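You operate a simulated robot arm through the tools that you are given. There is no shell and no other tool. Be economical: measure what you need, move in short steps, check, and stop when the job is done.

The job below is to be done with a simulated robot arm. You get a single attempt, and the scene is never put back.

JOB
Draw the curtain aside and wipe the smears off the window pane.
Fine: wet the purple cloth in the WATER tray, and put it back. What is to be rubbed or washed off counts as gone when no trace of it is left.

It is judged by the outcome, as a careful person would: the job done as asked, and still so three seconds after it is handed in. It fails if anything else is knocked over, pushed out of place, dropped, spilled or broken. Flat cloth is picked up by pressing the open fingertips on it (5 to 10 N) and closing them slowly along it; thin cloth reads only 2 to 8 mm in the jaws.

ROBOT AND FRAMES
A 7-joint arm with a two-finger parallel gripper, fixed in place. Base frame: the origin is at the foot of the arm, x ahead of it, y to its left, z up. Readings come in m, rad, newtons and seconds.
With the tool pointing down near the work surface it reaches from about 0.34 to 0.78 m from the base axis. Its first joint turns from -2.897 to 2.897 rad. Payload 3.91 kg.
The tool frame sits at the grasp point between the pads (the TCP): z along the fingers, y along the line on which they close. The tips reach 0.03 m beyond it. The gripper opens to 0.11 m. The fingers are 0.02 m wide and 0.01 m thick; the gripper's body (0.048 by 0.112 m) begins 0.055 m behind the TCP.
Orientation is that of the tool frame in the base frame, as [roll, pitch, yaw] about the fixed x, y, z axes, in that order (R = Rz(yaw) Ry(pitch) Rx(roll)). With the fingers straight down and closing along the base's y, the tool's x points along the base's -x, its y along +y and its z along -z.

CONTROLS
- The arm moves only by the tool play_rows. Its argument "deltas" is a list of rows, each an object of numbers (a shift or turn left out is 0, a gripper value left out holds the last): "tx", "ty", "tz": the shift along the tool's x, y, z in m; "ax", "ay", "az": the turn, a rotation vector about the tool's x, y, z in rad. In form: [{"tx": .., "ty": .., "tz": .., "ax": .., "ay": .., "az": ..}, ...]. A call has 1 to 20 rows; each row is the pose to reach, as a shift and turn from the pose commanded when the call began, along the tool's axes at that moment. "hand" is the closure in counts, from 0 (fully open) to 255 (shut), set as the call begins (left out, the last holds). Rows are played at 5 a second. More than 0.05 m and 0.15 rad between two rows, or a gripper value outside its range, and nothing of the call is played. Where a pose cannot be reached the arm comes as near as it can. A force on the tool above 40 N (or 10 N above the force at the start of the call, whichever is more), or a blocked arm, ends the call early, and 0.2 s more pass. Each finger travels about 0.153 m/s and halts on what it meets, pressing with about 32 N; the grip force reading is that of the motor and also rises with nothing between the fingers. The clock runs only during rows and for 0.2 s after the last one: add rows that repeat a pose to give the fingers time. It gives the time, the measured TCP pose, the force on the tool (base axes), the opening and the grip force at its end, in the units of the frame above (readings bear some noise), with the torque about the TCP (base axes, N m) and any sound that the robot's microphone picked up.
- Cameras (640 x 400 px; columns grow to the right, rows downward): "scene" is fixed at [0.2206, -0.5011, 1.7723]; the picture's right is [0.72, -0.69, 0.00], its down [-0.40, -0.42, -0.82] and it looks along [0.56, 0.59, -0.58] (base axes); focal length 248 px, centre (320, 200). "wrist" rides on the gripper at [0.077, 0.007, -0.114] in the tool frame; the picture's right is [-0.09, 1.00, 0.00], its down [-0.80, -0.07, -0.59] and it looks along [-0.59, -0.05, 0.80] (tool axes); focal length 270 px, centre (320, 200). There is no depth. A picture from a camera that has moved, and an enlarged one, comes with that camera's place and axes in the base frame and with its lens.
- get_image(camera): a new picture of that camera. The clock stands still meanwhile.
- slide_trunk(by): slides the trunk up (or, below 0, down) by that many m; the arm rides with it, the base frame stays. It gives what a move gives, with no picture.
- enlarge(camera, box): a new picture of the part [left, top, right, bottom] of that camera's present view, enlarged. The clock stands still meanwhile.
- hand_in(): hands the job in; it is judged then, once.

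Work in short steps. Places have to be worked out from the pictures, the camera data and where the tool is seen: move nearer, look again, correct. Check each grasp and each placing, and mend what went wrong. You have 120 turns and 64 pictures in all, those below and enlarged ones among them. Open the gripper and draw the arm clear of the work before you hand the job in, unless the task says otherwise; then end with one line.

The tools are called after ">>>" by a JSON object that holds its "method" and its "body". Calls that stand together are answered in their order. play_rows: Moves the arm, as the interface text tells. Its arguments: {"type":"object","properties":{"deltas":{"type":"array","items":{"type":"object","properties":{"tx":{"type":"number"},"ty":{"type":"number"},"tz":{"type":"number"},"ax":{"type":"number"},"ay":{"type":"number"},"az":{"type":"number"}}}},"hand":{"type":"number"}},"required":["deltas"]} The other tools are called the same way: slide_trunk (by) slides the trunk up or down; get_image (camera) takes a picture; enlarge (camera, box) takes an enlarged picture of a part of a camera's view; hand_in () hands the job in.

At the start:

```text
time_s: 0.0
ee_pos: [0.3167, -0.1132, 1.521]
ee_rot: [-3.141, -0.001, -3.141]
ft_force: [-0.4, -0.9, -0.9]
torque: [0.01, 0.0, 0.01]
finger_gap: 0.1099
grip_force: 0.2
trunk travel left (down, up): [-0.61, 0.0]
```

scene: 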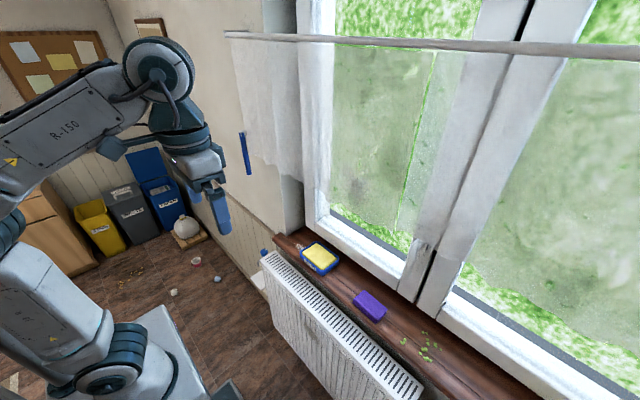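
wrist: 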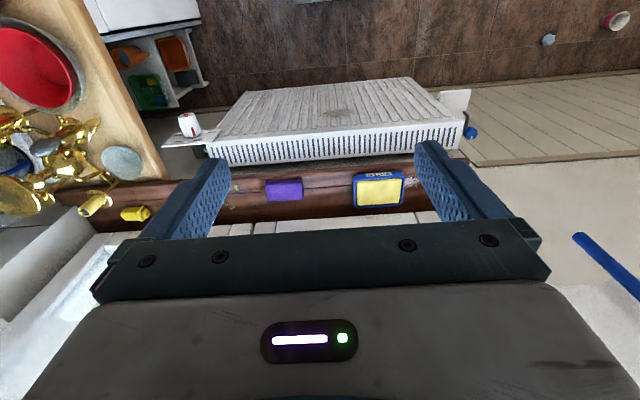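

The first pictures show a window with a curtain on a rod, a sill with a purple item and a blue/yellow tray. I'll look closer before moving.

>>> {"method": "enlarge", "body": {"camera": "scene", "box": [240, 200, 480, 400]}}

>>> {"method": "enlarge", "body": {"camera": "scene", "box": [210, 0, 530, 230]}}

>>> {"method": "enlarge", "body": {"camera": "wrist", "box": [160, 80, 480, 240]}}

```text
2.00 times, centred on (360, 300) of scene
camera zoom: at [0.2206, -0.5011, 1.7723], right [0.72, -0.69, 0.0], down [-0.4, -0.42, -0.82], along [0.56, 0.59, -0.58], focal length 495 px, centre (240, 0)
```

zoom: 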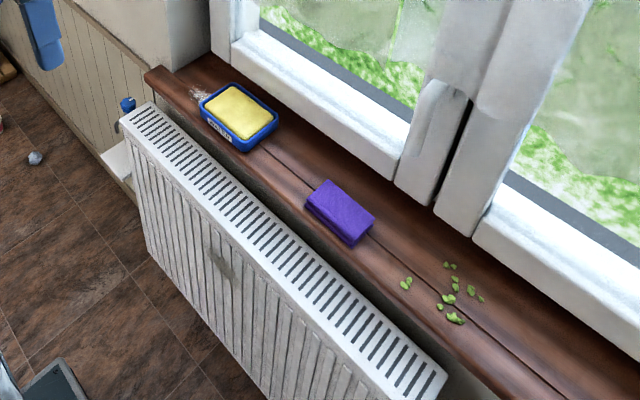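

```text
1.74 times, centred on (370, 115) of scene
camera zoom: at [0.2206, -0.5011, 1.7723], right [0.72, -0.69, 0.0], down [-0.4, -0.42, -0.82], along [0.56, 0.59, -0.58], focal length 431 px, centre (233, 348)
```

zoom: 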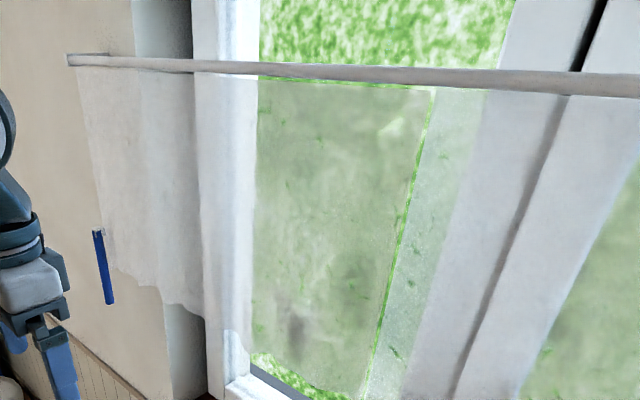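

```text
2.00 times, centred on (320, 160) of wrist
camera zoom: at [0.24, -0.1058, 1.6361], right [0.09, 1.0, 0.0], down [0.8, -0.07, 0.59], along [0.59, -0.05, -0.8], focal length 541 px, centre (320, 280)
```

zoom: 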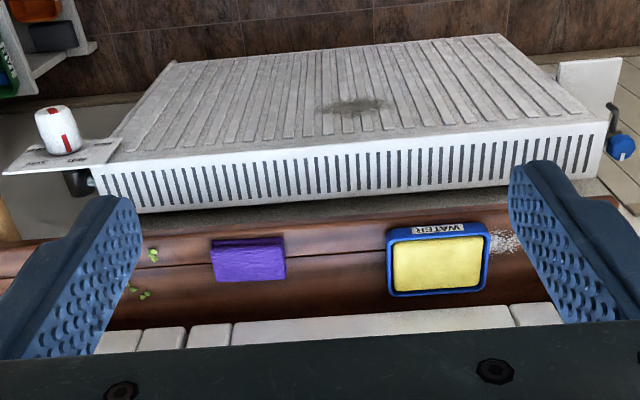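

Tray at about (0.73, 0.04, 0.94), purple cloth at about (0.705, -0.257, 0.93), with the window facing the base along x. I'll tilt the tool up in place so the wrist camera faces the window.

>>> {"method": "play_rows", "body": {"deltas": [{"ay": -0.14}, {"ay": -0.28}, {"ay": -0.42}, {"ay": -0.56}, {"ay": -0.7}, {"ay": -0.8}]}}

>>> {"method": "get_image", "body": {"camera": "wrist"}}

>>> {"method": "get_image", "body": {"camera": "scene"}}

```text
time_s: 1.4
ee_pos: [0.317, -0.113, 1.5219]
ee_rot: [3.141, 0.802, -3.14]
ft_force: [1.0, 1.5, -0.3]
torque: [-0.02, -0.01, 0.02]
finger_gap: 0.1099
grip_force: 0.0
trunk travel left (down, up): [-0.61, 0.0]
```

```text
58 pictures are left
camera wrist: at [0.181, -0.1063, 1.5459], right [0.06, 1.0, 0.06], down [0.13, -0.07, 0.99], along [0.99, -0.05, -0.13], focal length 270 px, centre (320, 200)
```

wrist: 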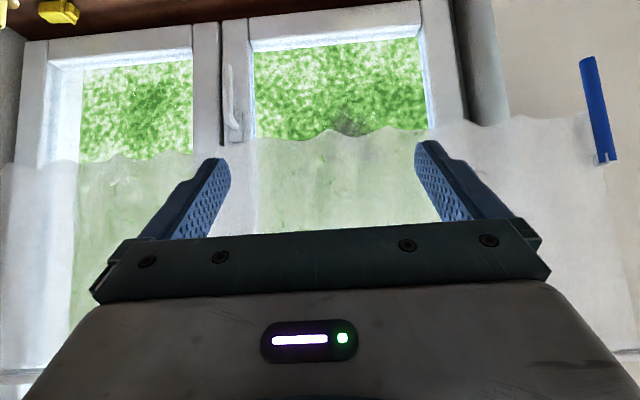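

```text
57 pictures are left
```

scene: 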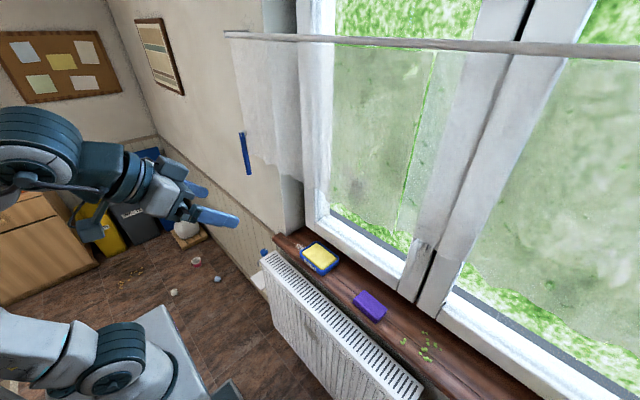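

The curtain hangs from the rod down to about z=1.3, with a blue strip at its left side. I'll look at the details.

>>> {"method": "enlarge", "body": {"camera": "wrist", "box": [430, 40, 640, 240]}}

>>> {"method": "enlarge", "body": {"camera": "wrist", "box": [180, 60, 460, 240]}}

>>> {"method": "enlarge", "body": {"camera": "scene", "box": [220, 20, 340, 220]}}

>>> {"method": "enlarge", "body": {"camera": "scene", "box": [320, 20, 640, 240]}}

```text
2.00 times, centred on (535, 140) of wrist
camera zoom: at [0.181, -0.1063, 1.5459], right [0.06, 1.0, 0.06], down [0.13, -0.07, 0.99], along [0.99, -0.05, -0.13], focal length 541 px, centre (-110, 320)
```

zoom: 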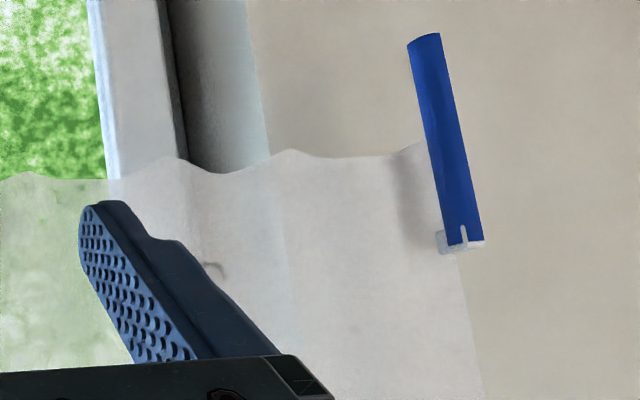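

```text
2.22 times, centred on (320, 150) of wrist
camera zoom: at [0.181, -0.1063, 1.5459], right [0.06, 1.0, 0.06], down [0.13, -0.07, 0.99], along [0.99, -0.05, -0.13], focal length 601 px, centre (320, 311)
```

zoom: 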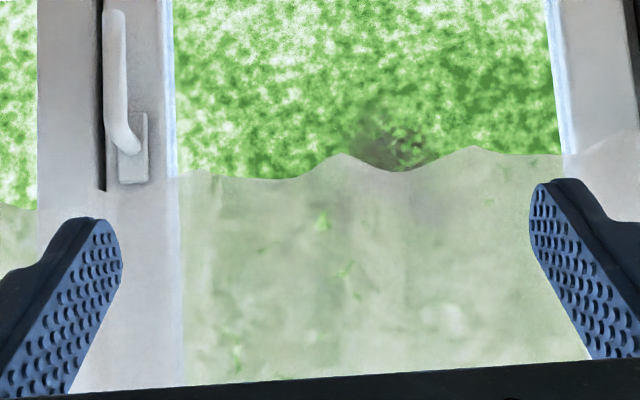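

```text
2.00 times, centred on (280, 120) of scene
camera zoom: at [0.2206, -0.5011, 1.7723], right [0.72, -0.69, 0.0], down [-0.4, -0.42, -0.82], along [0.56, 0.59, -0.58], focal length 495 px, centre (400, 360)
```

zoom: 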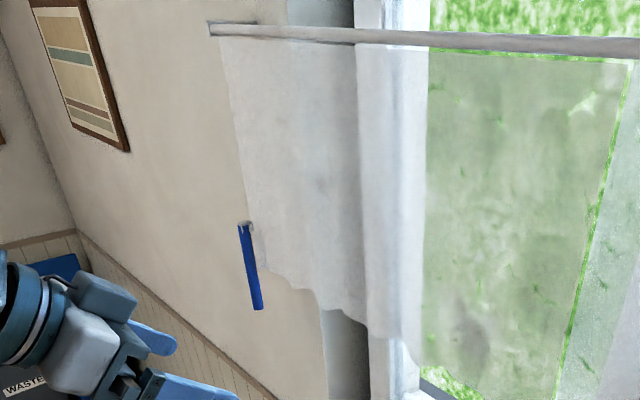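

```text
1.82 times, centred on (480, 130) of scene
camera zoom: at [0.2206, -0.5011, 1.7723], right [0.72, -0.69, 0.0], down [-0.4, -0.42, -0.82], along [0.56, 0.59, -0.58], focal length 450 px, centre (29, 327)
```

zoom: 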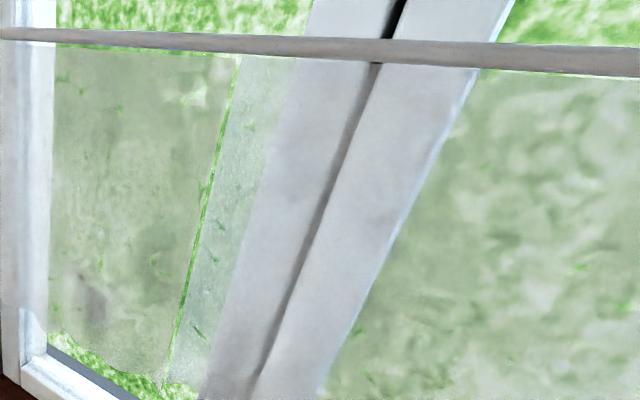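

Triangulating puts the curtain plane at about x=0.61, z 1.39–1.75. The blue wand is clipped at its left edge (0.618, 0.322, 1.29–1.455), and there may be a seam near y=-0.33. I'll move sideways and tilt up to see the rest of the curtain.

>>> {"method": "play_rows", "body": {"deltas": [{"ty": -0.05, "ay": -0.1}, {"ty": -0.1, "ay": -0.2}, {"ty": -0.15, "ay": -0.3}, {"ty": -0.2, "ay": -0.4}, {"ty": -0.25, "ay": -0.5}]}}

>>> {"method": "get_image", "body": {"camera": "wrist"}}

```text
time_s: 2.6
ee_pos: [0.3162, -0.3646, 1.5189]
ee_rot: [3.132, 1.3, 3.134]
ft_force: [0.8, -0.4, -0.3]
torque: [0.04, 0.01, 0.03]
finger_gap: 0.1101
grip_force: 0.1
trunk travel left (down, up): [-0.61, 0.0]
```

```text
52 pictures are left
camera wrist: at [0.1855, -0.3564, 1.4763], right [0.02, 1.0, 0.09], down [-0.36, -0.07, 0.93], along [0.93, -0.05, 0.36], focal length 270 px, centre (320, 200)
```

wrist: 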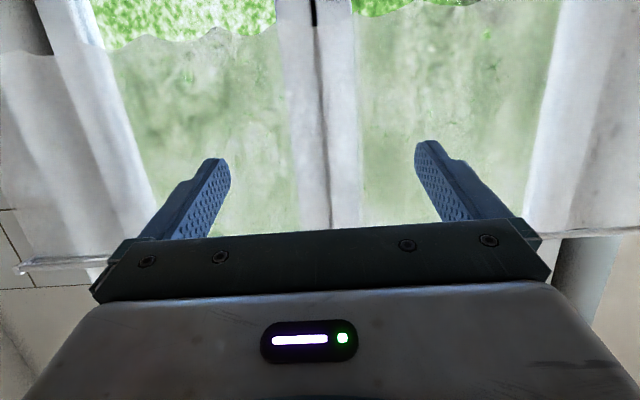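

A single curtain seems to run from y≈0.3 to about -0.95, with no visible slit. I'll zoom in on the middle to confirm.

>>> {"method": "enlarge", "body": {"camera": "wrist", "box": [220, 0, 440, 240]}}

>>> {"method": "enlarge", "body": {"camera": "wrist", "box": [0, 0, 240, 290]}}

```text
1.67 times, centred on (330, 120) of wrist
camera zoom: at [0.1855, -0.3564, 1.4763], right [0.02, 1.0, 0.09], down [-0.36, -0.07, 0.93], along [0.93, -0.05, 0.36], focal length 450 px, centre (303, 333)
```

zoom: 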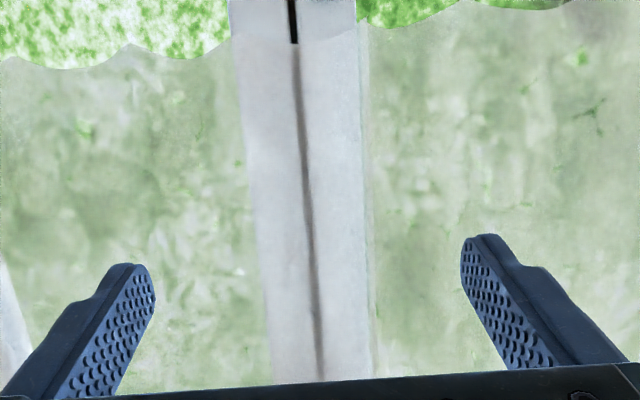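

```text
1.38 times, centred on (120, 145) of wrist
camera zoom: at [0.1855, -0.3564, 1.4763], right [0.02, 1.0, 0.09], down [-0.36, -0.07, 0.93], along [0.93, -0.05, 0.36], focal length 373 px, centre (596, 276)
```

zoom: 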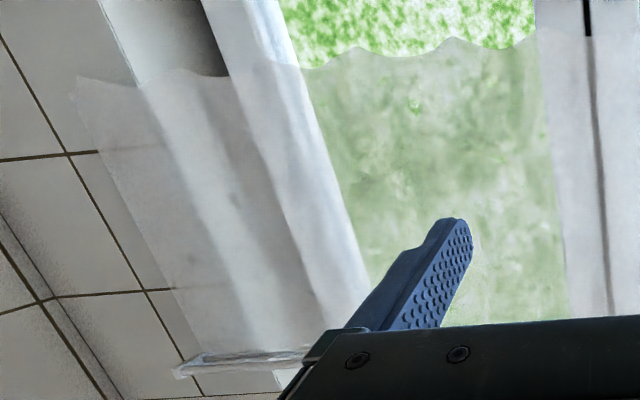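

It's a single curtain and the wand is its leading-edge handle, so it will be drawn toward -y. I'll level the tool and shift across to the wand's y.

>>> {"method": "play_rows", "body": {"deltas": [{"ty": 0.05, "ay": -0.135}, {"ty": 0.1, "ay": -0.27}, {"ty": 0.15, "ay": -0.27}, {"ty": 0.2, "ay": -0.27}, {"ty": 0.25, "ay": -0.27}, {"ty": 0.3, "ay": -0.27}, {"ty": 0.35, "ay": -0.27}, {"ty": 0.4, "ay": -0.27}, {"ty": 0.45, "ay": -0.27}, {"ty": 0.5, "ay": -0.27}, {"ty": 0.55, "ay": -0.27}, {"ty": 0.6, "ay": -0.27}, {"ty": 0.65, "ay": -0.27}, {"ty": 0.685, "ay": -0.27}]}}

```text
time_s: 3.3
ee_pos: [0.3866, -0.2219, 1.4848]
ee_rot: [-2.777, 1.36, -2.758]
ft_force: [-1.2, -0.4, 0.4]
torque: [-0.01, -0.03, 0.04]
finger_gap: 0.1098
grip_force: 0.0
trunk travel left (down, up): [-0.61, 0.0]
stopped in row 3: the arm was blocked; the commanded pose is now the measured one
```

The arm was blocked, probably folded too close to its body. I'll move forward (tool z) a bit and continue from there.

>>> {"method": "play_rows", "body": {"deltas": [{"tz": 0.04, "ty": 0.0}, {"tz": 0.06, "ty": 0.04, "tx": 0.02}, {"tz": 0.06, "ty": 0.08, "tx": 0.04}, {"tz": 0.06, "ty": 0.12, "tx": 0.06}, {"tz": 0.06, "ty": 0.16, "tx": 0.08}, {"tz": 0.06, "ty": 0.2, "tx": 0.08}]}}

```text
time_s: 4.7
ee_pos: [0.4176, -0.0267, 1.3832]
ee_rot: [-2.769, 1.371, -2.756]
ft_force: [0.4, -0.1, 0.0]
torque: [0.03, -0.01, -0.06]
finger_gap: 0.1098
grip_force: 0.1
trunk travel left (down, up): [-0.61, 0.0]
```

Moving freely now. I'll continue toward the wand's y, levelling the tool on the way.

>>> {"method": "play_rows", "body": {"deltas": [{"ty": 0.05}, {"ty": 0.1, "ay": -0.1, "az": 0.04}, {"ty": 0.15, "ay": -0.19, "az": 0.078}, {"ty": 0.2, "ay": -0.19, "az": 0.078}, {"ty": 0.25, "ay": -0.19, "az": 0.078}, {"ty": 0.3, "ay": -0.19, "az": 0.078}, {"ty": 0.345, "ay": -0.19, "az": 0.078}]}}

>>> {"method": "get_image", "body": {"camera": "wrist"}}

>>> {"method": "get_image", "body": {"camera": "scene"}}

```text
time_s: 5.7
ee_pos: [0.4057, 0.1662, 1.3613]
ee_rot: [2.032, 1.445, 2.113]
ft_force: [0.9, -0.2, 0.6]
torque: [0.01, -0.02, 0.03]
finger_gap: 0.1103
grip_force: 0.1
trunk travel left (down, up): [-0.61, 0.0]
stopped in row 5: the arm was blocked; the commanded pose is now the measured one
```

```text
49 pictures are left
camera wrist: at [0.2855, 0.1725, 1.2926], right [-0.07, 0.98, 0.2], down [-0.53, -0.21, 0.82], along [0.84, -0.05, 0.54], focal length 270 px, centre (320, 200)
```

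wrist: 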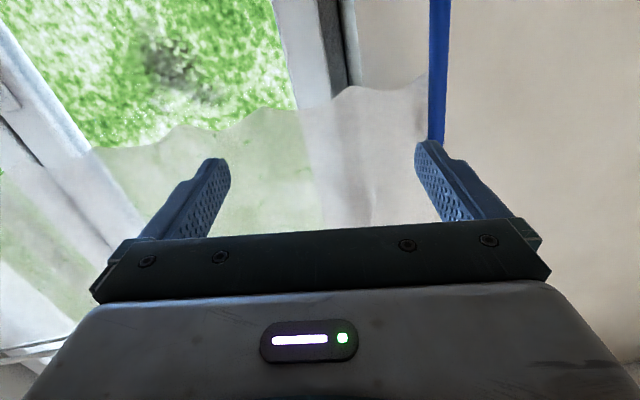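

```text
48 pictures are left
```

scene: 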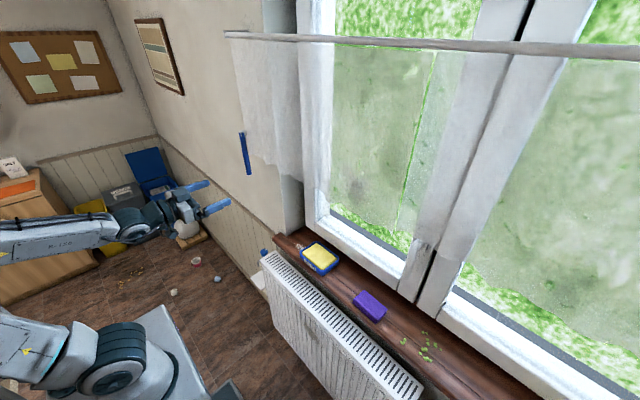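

Blocked again, with the orientation drifting, so near-horizontal at this close range meets a joint limit. I'll back the pitch off to ~35° below horizontal, straighten, and carry on in y.

>>> {"method": "play_rows", "body": {"deltas": [{"ax": 0.04, "ay": 0.12, "az": -0.05}, {"ax": 0.08, "ay": 0.25, "az": -0.1}, {"ax": 0.08, "ay": 0.38, "az": -0.11}, {"ax": 0.08, "ay": 0.5, "az": -0.11}, {"ax": 0.08, "ay": 0.6, "az": -0.11}]}}

```text
time_s: 6.3
ee_pos: [0.3902, 0.1724, 1.3002]
ee_rot: [2.812, 1.113, 2.959]
ft_force: [-1.0, 0.3, -1.4]
torque: [0.02, 0.02, -0.01]
finger_gap: 0.1102
grip_force: 0.1
trunk travel left (down, up): [-0.61, 0.0]
stopped in row 2: the arm was blocked; the commanded pose is now the measured one
```

Still blocked, probably a near-limit elbow posture. I'll move outward (+x) before anything else.

>>> {"method": "play_rows", "body": {"deltas": [{"tx": -0.017, "tz": 0.036}, {"tx": -0.034, "tz": 0.07}]}}

>>> {"method": "get_image", "body": {"camera": "scene"}}

```text
time_s: 6.9
ee_pos: [0.478, 0.176, 1.303]
ee_rot: [2.808, 1.111, 2.943]
ft_force: [0.5, 0.1, -0.6]
torque: [0.0, 0.06, 0.01]
finger_gap: 0.1103
grip_force: 0.0
trunk travel left (down, up): [-0.61, 0.0]
```

```text
47 pictures are left
```

scene: 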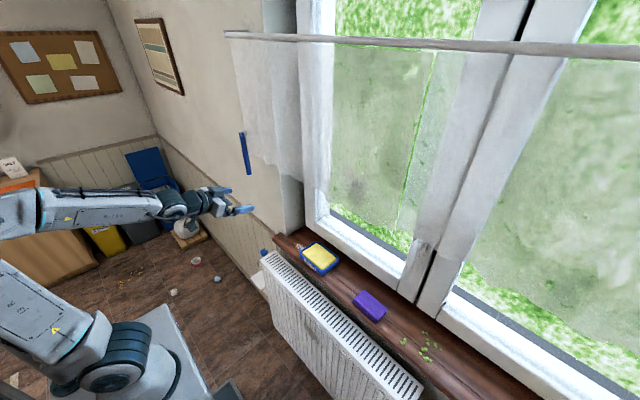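

The forward move worked. Now straighten the yaw/roll error and shift toward the wand in y.

>>> {"method": "play_rows", "body": {"deltas": [{"ax": 0.08, "az": -0.04}, {"ax": 0.165, "az": -0.08}, {"ax": 0.165, "az": -0.08, "ty": 0.04}, {"ax": 0.165, "az": -0.08, "ty": 0.08}]}}

```text
time_s: 7.5
ee_pos: [0.4714, 0.2008, 1.2642]
ee_rot: [2.848, 0.954, 2.991]
ft_force: [0.0, -0.8, -0.4]
torque: [0.0, 0.01, 0.03]
finger_gap: 0.11
grip_force: 0.1
trunk travel left (down, up): [-0.61, 0.0]
stopped in row 2: the arm was blocked; the commanded pose is now the measured one
```

The limit looks like the wrist pitch joint (forearm too high relative to the target). Lowering the trunk should let the forearm point upward and make level tool poses reachable.

>>> {"method": "slide_trunk", "body": {"by": -0.2}}

>>> {"method": "play_rows", "body": {"deltas": [{"tx": -0.04}, {"tx": -0.08}, {"tx": -0.12}, {"tx": -0.16}, {"tx": -0.2}]}}

```text
time_s: 9.7
ee_pos: [0.4698, 0.2023, 1.0653]
ee_rot: [2.85, 0.956, 2.991]
ft_force: [-0.8, 0.5, 0.4]
torque: [0.02, -0.02, 0.02]
finger_gap: 0.11
grip_force: 0.0
trunk travel left (down, up): [-0.41, 0.2]
```

```text
time_s: 10.9
ee_pos: [0.5856, 0.1845, 1.2323]
ee_rot: [2.851, 0.956, 2.992]
ft_force: [0.3, -0.1, -0.1]
torque: [0.03, 0.0, -0.02]
finger_gap: 0.1101
grip_force: 0.0
trunk travel left (down, up): [-0.41, 0.2]
```

The height recovers fine. Now I'll straighten yaw/roll, raise the pitch, and back off slightly in x.

>>> {"method": "play_rows", "body": {"deltas": [{"tx": 0.02, "ty": 0.032, "tz": -0.02, "ax": 0.054, "ay": -0.093, "az": -0.03}, {"tx": 0.039, "ty": 0.064, "tz": -0.039, "ax": 0.108, "ay": -0.187, "az": -0.06}, {"tx": 0.039, "ty": 0.064, "tz": -0.039, "ax": 0.163, "ay": -0.28, "az": -0.09}]}}

```text
time_s: 11.7
ee_pos: [0.5367, 0.2278, 1.2249]
ee_rot: [2.967, 1.211, 2.949]
ft_force: [0.4, -0.4, 1.0]
torque: [-0.01, 0.02, -0.04]
finger_gap: 0.11
grip_force: 0.0
trunk travel left (down, up): [-0.41, 0.2]
```

The limits are clear now. Staging in front of the wand at about (0.52, 0.322, 1.31), then a look.

>>> {"method": "play_rows", "body": {"deltas": [{"tx": -0.022, "ty": 0.033, "tz": -0.015, "az": -0.03}, {"tx": -0.045, "ty": 0.066, "tz": -0.03, "az": -0.07}, {"tx": -0.067, "ty": 0.098, "tz": -0.046, "az": -0.07}, {"tx": -0.067, "ty": 0.098, "tz": -0.046, "az": -0.07}]}}

>>> {"method": "get_image", "body": {"camera": "wrist"}}

>>> {"method": "enlarge", "body": {"camera": "scene", "box": [140, 80, 320, 240]}}

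```text
time_s: 12.7
ee_pos: [0.5023, 0.342, 1.3087]
ee_rot: [-2.975, 1.245, -2.973]
ft_force: [0.3, 0.1, -1.0]
torque: [-0.04, -0.01, -0.01]
finger_gap: 0.11
grip_force: 0.1
trunk travel left (down, up): [-0.41, 0.2]
```

```text
46 pictures are left
camera wrist: at [0.3697, 0.3452, 1.2721], right [0.02, 1.0, 0.03], down [-0.31, -0.02, 0.95], along [0.95, -0.03, 0.31], focal length 270 px, centre (320, 200)
```

wrist: 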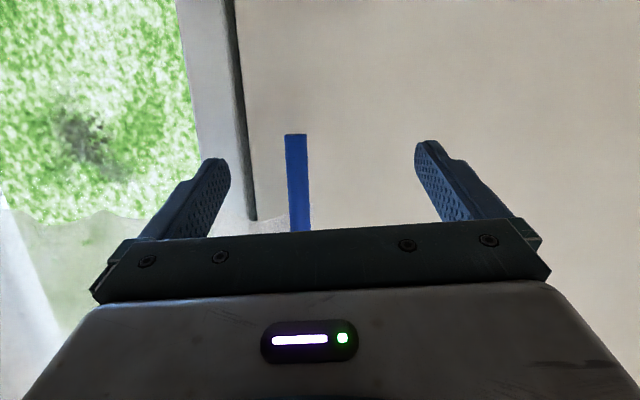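

```text
2.50 times, centred on (230, 160) of scene
camera zoom: at [0.2206, -0.5011, 1.7723], right [0.72, -0.69, 0.0], down [-0.4, -0.42, -0.82], along [0.56, 0.59, -0.58], focal length 619 px, centre (545, 300)
```

zoom: 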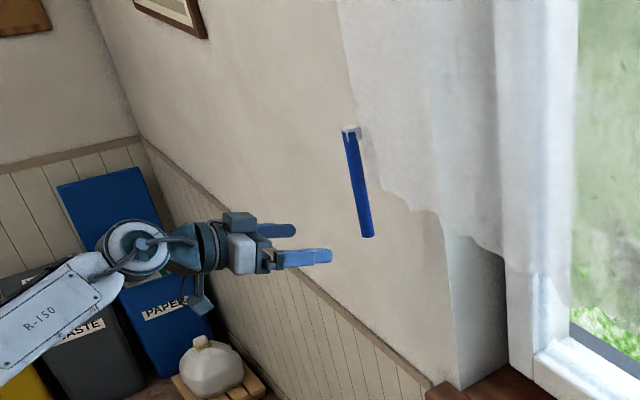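

The wand's lower end is at about (0.62, 0.316, 1.29), 2 cm wide. I'll half-close the hand to 6 cm and move in to grasp just below the curtain hem.

>>> {"method": "play_rows", "body": {"deltas": [{"ty": -0.028}, {"tx": -0.02, "ty": -0.028, "tz": 0.03}, {"tx": -0.04, "ty": -0.028, "tz": 0.06}, {"tx": -0.062, "ty": -0.028, "tz": 0.081}], "hand": 105}}

>>> {"method": "get_image", "body": {"camera": "wrist"}}

>>> {"method": "enlarge", "body": {"camera": "scene", "box": [140, 80, 320, 240]}}

```text
time_s: 13.7
ee_pos: [0.6031, 0.3134, 1.3453]
ee_rot: [-2.979, 1.241, -2.981]
ft_force: [0.9, 0.9, 0.1]
torque: [0.01, -0.02, 0.0]
finger_gap: 0.0649
grip_force: 0.0
trunk travel left (down, up): [-0.41, 0.2]
```

```text
44 pictures are left
camera wrist: at [0.4702, 0.3178, 1.3089], right [0.02, 1.0, 0.03], down [-0.31, -0.02, 0.95], along [0.95, -0.03, 0.31], focal length 270 px, centre (320, 200)
```

wrist: 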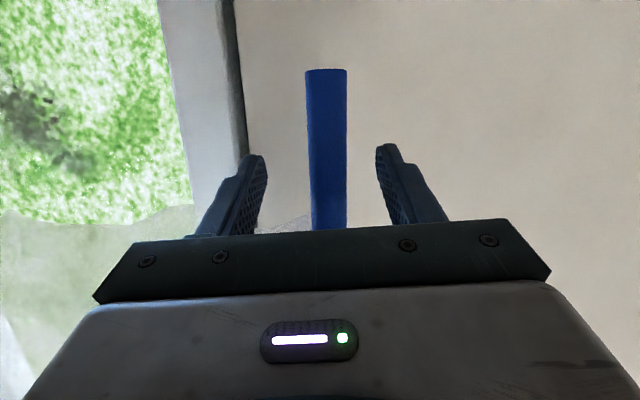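

```text
2.50 times, centred on (230, 160) of scene
camera zoom: at [0.2206, -0.5011, 1.7723], right [0.72, -0.69, 0.0], down [-0.4, -0.42, -0.82], along [0.56, 0.59, -0.58], focal length 619 px, centre (545, 300)
```

zoom: 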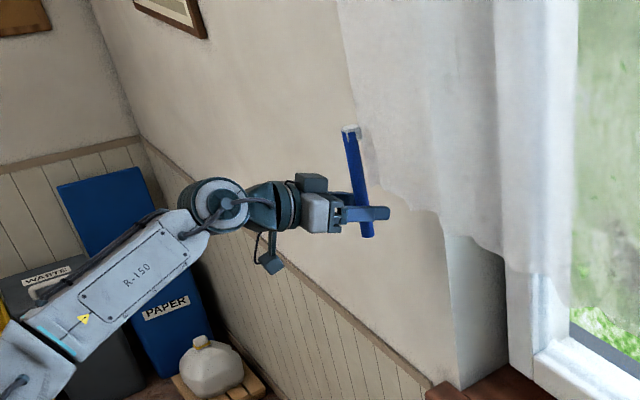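

The wand is between the fingers; closing.

>>> {"method": "play_rows", "body": {"deltas": [{"tx": 0}, {"tx": 0}, {"tx": 0}], "hand": 255}}

```text
time_s: 14.5
ee_pos: [0.6033, 0.3143, 1.3454]
ee_rot: [-2.982, 1.242, -2.983]
ft_force: [-0.6, 0.2, -0.2]
torque: [1.18, 0.15, 0.05]
finger_gap: 0.0202
grip_force: 45.2
trunk travel left (down, up): [-0.41, 0.2]
```

Gripped (2 cm). Drawing it toward -y, first 10 cm to check.

>>> {"method": "play_rows", "body": {"deltas": [{"tx": 0.001, "ty": -0.02}, {"tx": 0.002, "ty": -0.04}, {"tx": 0.003, "ty": -0.06}, {"tx": 0.004, "ty": -0.08}, {"tx": 0.005, "ty": -0.1}]}}

>>> {"method": "get_image", "body": {"camera": "scene"}}

```text
time_s: 15.7
ee_pos: [0.6035, 0.2135, 1.3448]
ee_rot: [-2.98, 1.245, -2.984]
ft_force: [9.7, -0.3, 8.4]
torque: [1.08, 0.47, 0.17]
finger_gap: 0.0201
grip_force: 45.1
trunk travel left (down, up): [-0.41, 0.2]
```

```text
42 pictures are left
```

scene: 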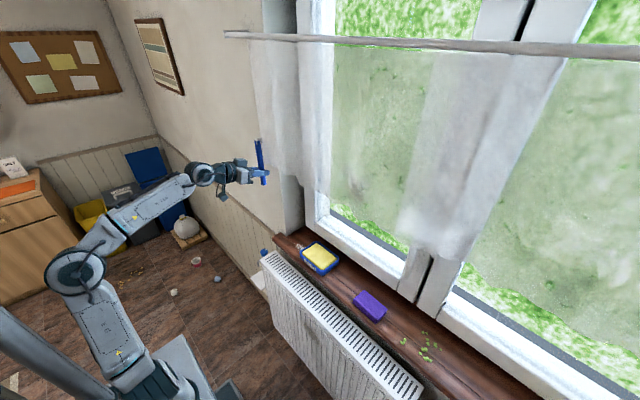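

The curtain slides along. Continuing another 30 cm.

>>> {"method": "play_rows", "body": {"deltas": [{"tx": 0.001, "ty": -0.03}, {"tx": 0.003, "ty": -0.06}, {"tx": 0.004, "ty": -0.09}, {"tx": 0.006, "ty": -0.12}, {"tx": 0.007, "ty": -0.15}, {"tx": 0.009, "ty": -0.18}, {"tx": 0.01, "ty": -0.21}, {"tx": 0.012, "ty": -0.24}, {"tx": 0.013, "ty": -0.27}, {"tx": 0.015, "ty": -0.3}]}}

>>> {"method": "get_image", "body": {"camera": "scene"}}

```text
time_s: 17.9
ee_pos: [0.6022, -0.0852, 1.3442]
ee_rot: [-2.993, 1.247, -2.996]
ft_force: [23.7, -0.1, 3.8]
torque: [1.26, -0.26, 0.0]
finger_gap: 0.0203
grip_force: 44.9
trunk travel left (down, up): [-0.41, 0.2]
stopped in row 10: the force on the tool passed its limit at 41 N (the readings are from after the stop); the commanded pose is now the measured one
```

```text
41 pictures are left
```

scene: 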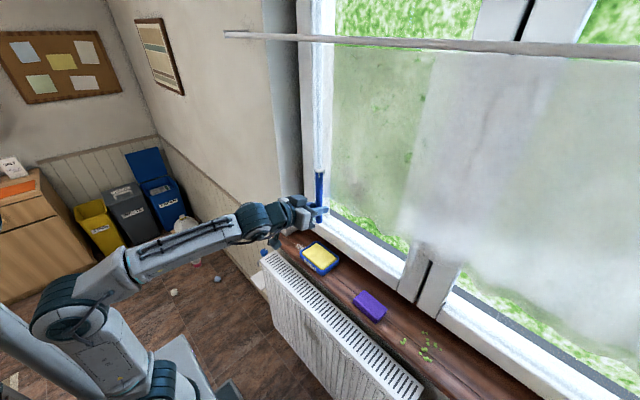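

The pull is mainly +x (the rod seems to lie a little farther out here). I'll ease forward 1 cm and read the force.

>>> {"method": "play_rows", "body": {"deltas": [{"tz": 0.005, "tx": -0.0015}, {"tz": 0.01, "tx": -0.003}, {"tz": 0.01, "tx": -0.003}]}}

```text
time_s: 18.7
ee_pos: [0.6021, -0.0855, 1.3448]
ee_rot: [-2.997, 1.24, -2.996]
ft_force: [-32.9, -0.5, -10.2]
torque: [1.12, -0.41, -0.23]
finger_gap: 0.0201
grip_force: 44.6
trunk travel left (down, up): [-0.41, 0.2]
stopped in row 3: the force on the tool passed its limit at 42 N (the readings are from after the stop); the commanded pose is now the measured one
```

The wand is rigidly guided in x (stiff rail), so my path drifted only a few mm. I'll take a no-motion reading, then continue purely along -y.

>>> {"method": "play_rows", "body": {"deltas": [{"tx": 0}]}}

>>> {"method": "play_rows", "body": {"deltas": [{"tx": 0.0014, "ty": -0.03, "tz": 0.0002}, {"tx": 0.0028, "ty": -0.06, "tz": 0.0004}, {"tx": 0.0042, "ty": -0.09, "tz": 0.0006}, {"tx": 0.0056, "ty": -0.12, "tz": 0.0008}]}}

```text
time_s: 19.1
ee_pos: [0.6019, -0.0846, 1.3444]
ee_rot: [-2.99, 1.239, -2.99]
ft_force: [-35.2, -0.3, -10.4]
torque: [1.12, 0.74, 0.13]
finger_gap: 0.0204
grip_force: 45.0
trunk travel left (down, up): [-0.41, 0.2]
```

```text
time_s: 20.1
ee_pos: [0.6021, -0.2088, 1.3444]
ee_rot: [-2.988, 1.241, -2.991]
ft_force: [-20.0, -0.6, -11.8]
torque: [0.97, 0.14, -0.07]
finger_gap: 0.0203
grip_force: 45.1
trunk travel left (down, up): [-0.41, 0.2]
```

Going well; forces are easing. Continue with a small -x relief.

>>> {"method": "play_rows", "body": {"deltas": [{"tx": 0.002, "ty": -0.03, "tz": -0.002}, {"tx": 0.004, "ty": -0.06, "tz": -0.002}, {"tx": 0.0055, "ty": -0.09, "tz": -0.0015}, {"tx": 0.007, "ty": -0.12, "tz": -0.0015}, {"tx": 0.008, "ty": -0.15, "tz": -0.001}]}}

>>> {"method": "get_image", "body": {"camera": "scene"}}

```text
time_s: 20.9
ee_pos: [0.6017, -0.2824, 1.3434]
ee_rot: [-2.999, 1.241, -2.985]
ft_force: [-18.5, 5.5, -1.4]
torque: [1.13, 0.33, 0.12]
finger_gap: 0.0203
grip_force: 45.5
trunk travel left (down, up): [-0.41, 0.2]
stopped in row 3: the force on the tool passed its limit at 46 N (the readings are from after the stop); the commanded pose is now the measured one
```

```text
40 pictures are left
```

scene: 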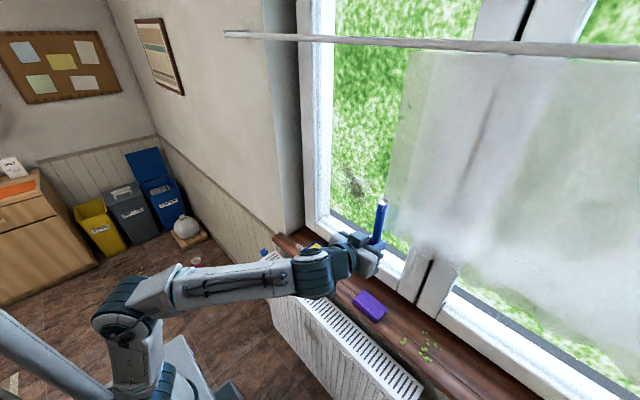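

It stopped at y≈-0.28, possibly an end stop or just accumulated x-force. I'll try a bit further in small steps.

>>> {"method": "play_rows", "body": {"deltas": [{"tx": 0.0005, "ty": -0.01, "tz": -0.001}, {"tx": 0.001, "ty": -0.02, "tz": -0.001}, {"tx": 0.0015, "ty": -0.03, "tz": -0.001}]}}

```text
time_s: 21.3
ee_pos: [0.6032, -0.2818, 1.3442]
ee_rot: [-3.015, 1.237, -2.988]
ft_force: [-22.5, 16.2, -3.1]
torque: [1.32, 0.53, 0.6]
finger_gap: 0.0203
grip_force: 45.4
trunk travel left (down, up): [-0.41, 0.2]
stopped in row 1: the force on the tool passed its limit at 45 N (the readings are from after the stop); the commanded pose is now the measured one
```

That's a hard end stop at y≈-0.282, so the curtain is fully drawn. I'll relieve the residual force, then release.

>>> {"method": "play_rows", "body": {"deltas": [{"tx": 0.001, "tz": -0.004, "ty": 0.003}, {"tx": 0.001, "tz": -0.004, "ty": 0.003}]}}

>>> {"method": "play_rows", "body": {"deltas": [{"tx": 0}, {"tx": 0}, {"tx": 0.0}], "hand": 130}}

>>> {"method": "play_rows", "body": {"deltas": [{"tz": -0.03}, {"tz": -0.06}, {"tz": -0.1}, {"tz": -0.14}]}}

>>> {"method": "get_image", "body": {"camera": "scene"}}

>>> {"method": "get_image", "body": {"camera": "wrist"}}

```text
time_s: 21.9
ee_pos: [0.6035, -0.2829, 1.3461]
ee_rot: [-3.003, 1.238, -2.983]
ft_force: [9.9, 5.7, 18.0]
torque: [1.01, -0.09, 0.12]
finger_gap: 0.0202
grip_force: 45.5
trunk travel left (down, up): [-0.41, 0.2]
```

```text
time_s: 22.7
ee_pos: [0.6025, -0.2847, 1.342]
ee_rot: [-3.013, 1.234, -2.991]
ft_force: [0.9, 0.8, -0.3]
torque: [-0.01, -0.03, 0.0]
finger_gap: 0.0537
grip_force: 0.0
trunk travel left (down, up): [-0.41, 0.2]
```

```text
time_s: 23.7
ee_pos: [0.4709, -0.2886, 1.3893]
ee_rot: [-3.014, 1.236, -2.989]
ft_force: [0.3, 0.5, 0.6]
torque: [0.01, 0.01, 0.01]
finger_gap: 0.0539
grip_force: 0.1
trunk travel left (down, up): [-0.41, 0.2]
```

```text
39 pictures are left
```

scene: 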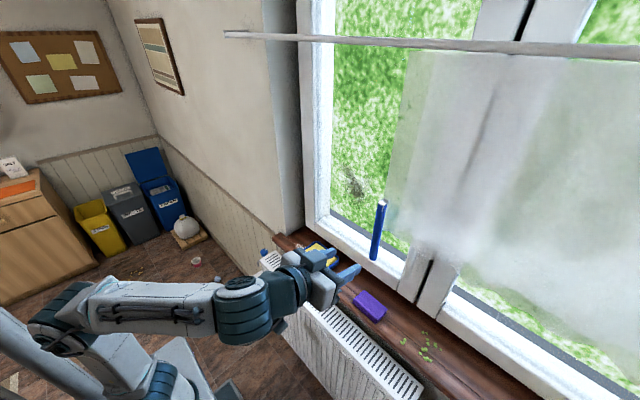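

```text
38 pictures are left
camera wrist: at [0.3359, -0.2869, 1.3543], right [0.0, 1.0, 0.04], down [-0.3, -0.04, 0.95], along [0.95, -0.01, 0.3], focal length 270 px, centre (320, 200)
```

wrist: 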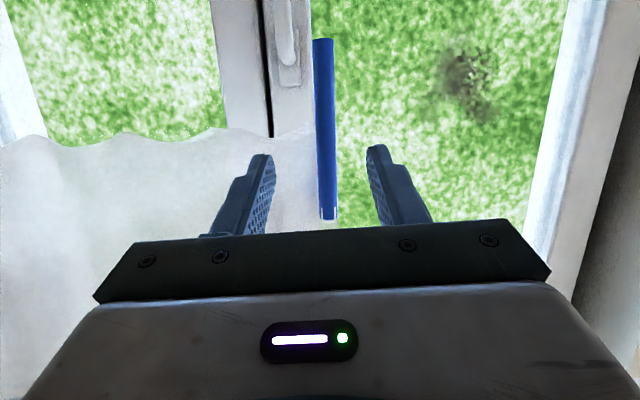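

The curtain is drawn and stays. Now examine the pane for smears.

>>> {"method": "enlarge", "body": {"camera": "wrist", "box": [320, 0, 600, 230]}}

>>> {"method": "enlarge", "body": {"camera": "scene", "box": [300, 0, 460, 260]}}

```text
1.74 times, centred on (460, 115) of wrist
camera zoom: at [0.3359, -0.2869, 1.3543], right [0.0, 1.0, 0.04], down [-0.3, -0.04, 0.95], along [0.95, -0.01, 0.3], focal length 470 px, centre (76, 348)
```

zoom: 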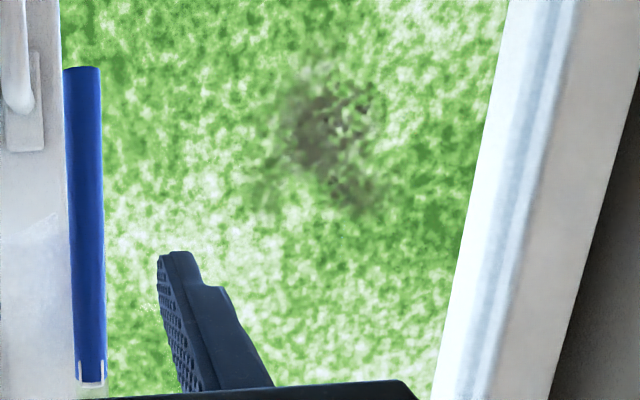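

```text
1.54 times, centred on (380, 130) of scene
camera zoom: at [0.2206, -0.5011, 1.7723], right [0.72, -0.69, 0.0], down [-0.4, -0.42, -0.82], along [0.56, 0.59, -0.58], focal length 381 px, centre (228, 308)
```

zoom: 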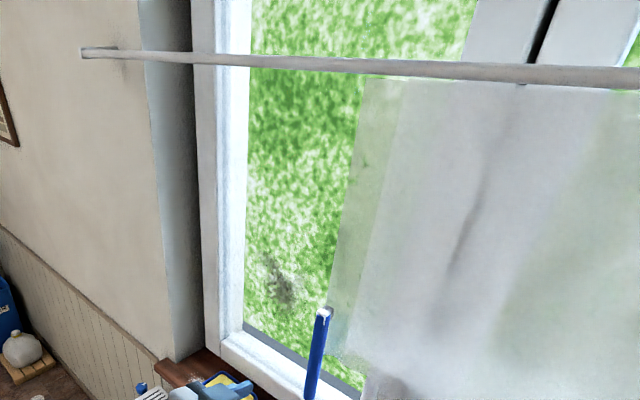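

Pane at x≈0.854, with the smear around (0.854, -0.026, 1.295), roughly 13×17 cm. Next I'll lower the hand and tilt down to look at the purple cloth, staying under the wand (its bottom is at z≈1.29).

>>> {"method": "play_rows", "body": {"deltas": [{"tx": 0.04, "ty": 0.005, "tz": 0.01, "ay": 0.1}, {"tx": 0.08, "ty": 0.01, "tz": 0.02, "ay": 0.2}, {"tx": 0.12, "ty": 0.02, "tz": 0.03, "ay": 0.3}, {"tx": 0.16, "ty": 0.02, "tz": 0.05, "ay": 0.4}, {"tx": 0.19, "ty": 0.02, "tz": 0.07, "ay": 0.5}, {"tx": 0.217, "ty": 0.02, "tz": 0.09, "ay": 0.6}], "hand": 0}}

>>> {"method": "get_image", "body": {"camera": "wrist"}}

```text
time_s: 25.1
ee_pos: [0.4858, -0.2754, 1.1524]
ee_rot: [-3.087, 0.635, -3.083]
ft_force: [-0.3, 0.0, 0.1]
torque: [-0.02, 0.0, 0.01]
finger_gap: 0.11
grip_force: 0.0
trunk travel left (down, up): [-0.41, 0.2]
```

```text
35 pictures are left
camera wrist: at [0.3551, -0.2704, 1.1989], right [0.04, 1.0, 0.01], down [0.29, -0.02, 0.96], along [0.96, -0.04, -0.29], focal length 270 px, centre (320, 200)
```

wrist: 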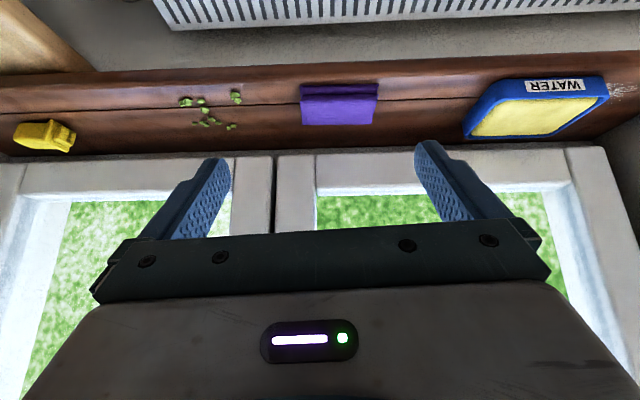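

>>> {"method": "enlarge", "body": {"camera": "wrist", "box": [260, 50, 420, 150]}}

>>> {"method": "enlarge", "body": {"camera": "wrist", "box": [440, 50, 640, 170]}}

>>> {"method": "enlarge", "body": {"camera": "scene", "box": [330, 270, 410, 340]}}

```text
4.00 times, centred on (340, 100) of wrist
camera zoom: at [0.3551, -0.2704, 1.1989], right [0.04, 1.0, 0.01], down [0.29, -0.02, 0.96], along [0.96, -0.04, -0.29], focal length 1081 px, centre (240, 600)
```

zoom: 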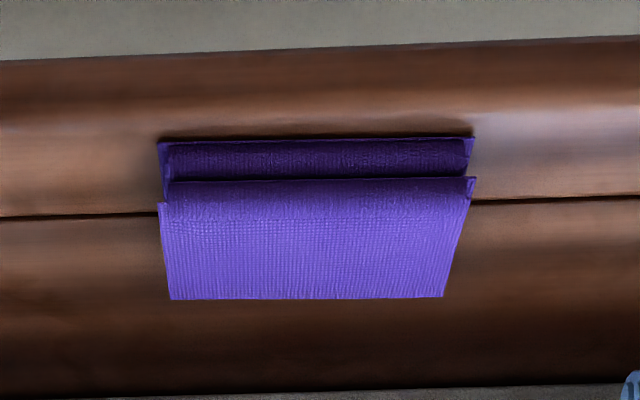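

```text
3.20 times, centred on (540, 110) of wrist
camera zoom: at [0.3551, -0.2704, 1.1989], right [0.04, 1.0, 0.01], down [0.29, -0.02, 0.96], along [0.96, -0.04, -0.29], focal length 865 px, centre (-384, 488)
```

zoom: 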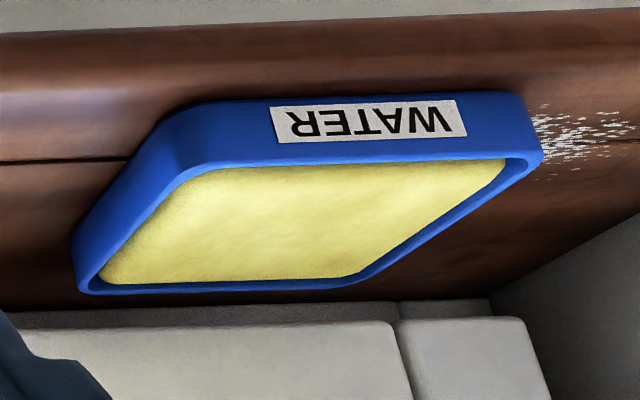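

```text
5.71 times, centred on (370, 305) of scene
camera zoom: at [0.2206, -0.5011, 1.7723], right [0.72, -0.69, 0.0], down [-0.4, -0.42, -0.82], along [0.56, 0.59, -0.58], focal length 1415 px, centre (34, -400)
```

zoom: 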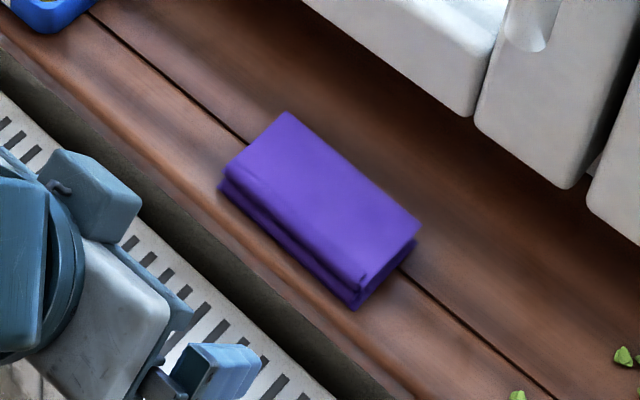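

The cloth is a folded pad, about x 0.66–0.72, y −0.31…−0.21, top z≈0.965 with the sill at ≈0.943. The tray is about 9×15 cm, centred near (0.72, 0.035). I'll put the tool vertical, then turn it 90° so the fingers close along x across the pad.

>>> {"method": "play_rows", "body": {"deltas": [{"ay": 0.13, "ty": 0.015}, {"ay": 0.26, "ty": 0.03}, {"ay": 0.39, "ty": 0.045}, {"ay": 0.52, "ty": 0.06}, {"ay": 0.635, "ty": 0.07}]}}

>>> {"method": "play_rows", "body": {"deltas": [{"az": 0.14}, {"az": 0.28}, {"az": 0.42}, {"az": 0.56}, {"az": 0.7}, {"az": 0.84}, {"az": 0.98}, {"az": 1.12}, {"az": 1.26}, {"az": 1.4}, {"az": 1.52}]}}

>>> {"method": "get_image", "body": {"camera": "scene"}}

```text
time_s: 26.3
ee_pos: [0.4829, -0.2069, 1.1493]
ee_rot: [-3.101, 0.001, -3.114]
ft_force: [0.4, -0.5, 0.7]
torque: [0.01, -0.01, -0.02]
finger_gap: 0.1101
grip_force: 0.1
trunk travel left (down, up): [-0.41, 0.2]
```

```text
time_s: 28.7
ee_pos: [0.4828, -0.2073, 1.1499]
ee_rot: [-3.141, 0.042, 1.649]
ft_force: [-0.6, -0.6, 0.2]
torque: [0.0, 0.0, -0.04]
finger_gap: 0.1099
grip_force: 0.2
trunk travel left (down, up): [-0.41, 0.2]
```

```text
31 pictures are left
```

scene: 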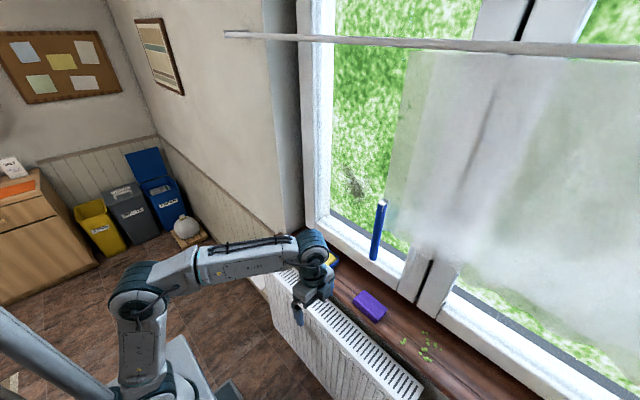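

The wrist is clear. I'll lower the trunk 0.12 so the forearm stays well under the wand, then move out over the cloth.

>>> {"method": "slide_trunk", "body": {"by": -0.12}}

>>> {"method": "play_rows", "body": {"deltas": [{"ty": 0.04, "az": 0.04}, {"ty": 0.08, "tx": -0.01, "az": 0.08}, {"ty": 0.12, "tx": -0.025, "az": 0.08}, {"ty": 0.15, "tx": -0.04, "az": 0.08}]}}

>>> {"method": "get_image", "body": {"camera": "scene"}}

>>> {"method": "get_image", "body": {"camera": "wrist"}}

```text
time_s: 30.2
ee_pos: [0.4818, -0.2066, 1.0297]
ee_rot: [3.14, 0.042, 1.652]
ft_force: [0.2, 0.1, 0.0]
torque: [0.0, -0.01, 0.01]
finger_gap: 0.1097
grip_force: 0.0
trunk travel left (down, up): [-0.29, 0.32]
```

```text
time_s: 31.2
ee_pos: [0.6354, -0.2333, 1.0285]
ee_rot: [3.141, 0.041, 1.567]
ft_force: [0.3, 0.3, 0.3]
torque: [-0.05, 0.0, -0.03]
finger_gap: 0.1103
grip_force: 0.0
trunk travel left (down, up): [-0.29, 0.32]
```

```text
30 pictures are left
```

scene: 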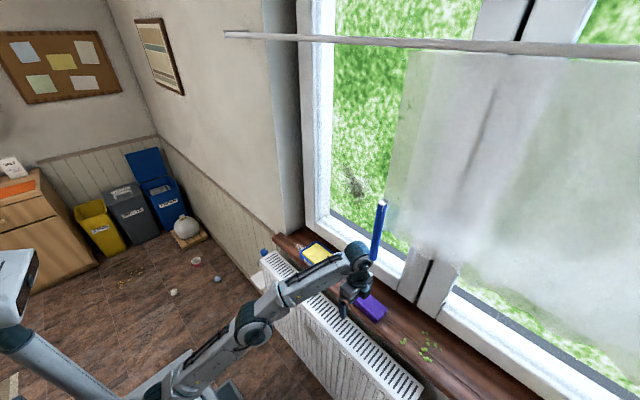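

```text
29 pictures are left
camera wrist: at [0.6416, -0.1523, 1.1405], right [1.0, -0.09, 0.0], down [-0.07, -0.78, 0.63], along [-0.05, -0.62, -0.78], focal length 270 px, centre (320, 200)
```

wrist: 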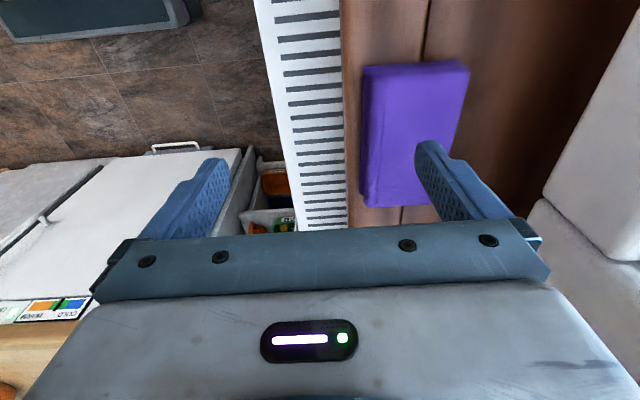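

The pad centre is about (0.695, -0.25). I'll lower slightly, lean the hand a bit toward +y to keep the wrist off the wand, then move over the pad.

>>> {"method": "play_rows", "body": {"deltas": [{"tz": 0.01, "ay": -0.08}, {"tz": 0.018, "ay": -0.16}, {"tz": 0.018, "ay": -0.16, "ty": 0.02, "tx": -0.006}, {"tz": 0.018, "ay": -0.16, "ty": 0.04, "tx": -0.012}, {"tz": 0.018, "ay": -0.16, "ty": 0.06, "tx": -0.016}]}}

>>> {"method": "get_image", "body": {"camera": "wrist"}}

>>> {"method": "enlarge", "body": {"camera": "scene", "box": [310, 190, 430, 340]}}

```text
time_s: 32.4
ee_pos: [0.6619, -0.2424, 1.0132]
ee_rot: [3.138, 0.203, 1.569]
ft_force: [0.4, 0.3, 0.6]
torque: [0.0, 0.05, -0.01]
finger_gap: 0.1099
grip_force: 0.1
out of reach, approached as far as the arm can: row 4, 5
trunk travel left (down, up): [-0.29, 0.32]
```

```text
28 pictures are left
camera wrist: at [0.6674, -0.145, 1.1099], right [1.0, -0.09, 0.02], down [-0.07, -0.66, 0.74], along [-0.05, -0.74, -0.67], focal length 270 px, centre (320, 200)
```

wrist: 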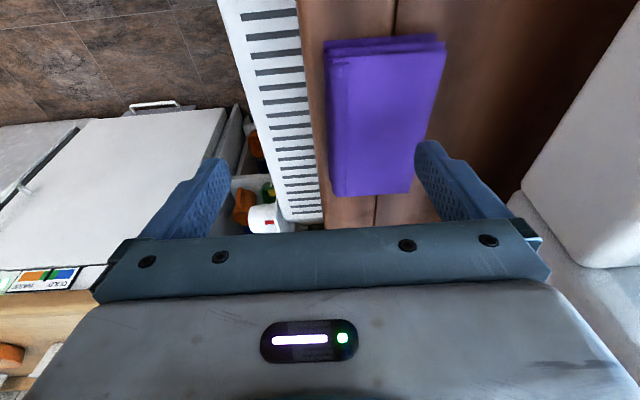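

```text
2.67 times, centred on (370, 265) of scene
camera zoom: at [0.2206, -0.5011, 1.7723], right [0.72, -0.69, 0.0], down [-0.4, -0.42, -0.82], along [0.56, 0.59, -0.58], focal length 660 px, centre (187, 27)
```

zoom: 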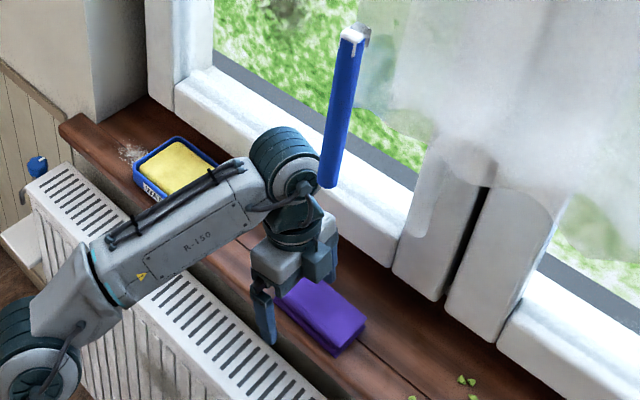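

At this trunk height the arm is at its reach limit. I'll back off from the wand, raise the trunk 0.12, and come back in.

>>> {"method": "play_rows", "body": {"deltas": [{"ty": -0.04}, {"ty": -0.08, "tx": 0.01}, {"ty": -0.12, "tx": 0.03}]}}

>>> {"method": "slide_trunk", "body": {"by": 0.14}}

>>> {"method": "play_rows", "body": {"deltas": [{"tz": 0.04}, {"tz": 0.08}, {"tz": 0.12}, {"tz": 0.14}]}}

```text
time_s: 33.2
ee_pos: [0.5397, -0.212, 1.006]
ee_rot: [3.137, 0.203, 1.572]
ft_force: [0.9, -0.8, -0.7]
torque: [-0.01, 0.03, 0.0]
finger_gap: 0.1101
grip_force: 0.0
trunk travel left (down, up): [-0.29, 0.32]
```

```text
time_s: 34.9
ee_pos: [0.5403, -0.212, 1.1464]
ee_rot: [3.138, 0.202, 1.567]
ft_force: [0.3, -0.4, -1.0]
torque: [-0.02, 0.03, 0.0]
finger_gap: 0.1097
grip_force: 0.0
trunk travel left (down, up): [-0.43, 0.18]
```

```text
time_s: 35.9
ee_pos: [0.54, -0.2391, 1.0085]
ee_rot: [3.137, 0.204, 1.571]
ft_force: [-0.2, -0.2, 0.1]
torque: [-0.02, 0.05, -0.01]
finger_gap: 0.1097
grip_force: 0.0
trunk travel left (down, up): [-0.43, 0.18]
```

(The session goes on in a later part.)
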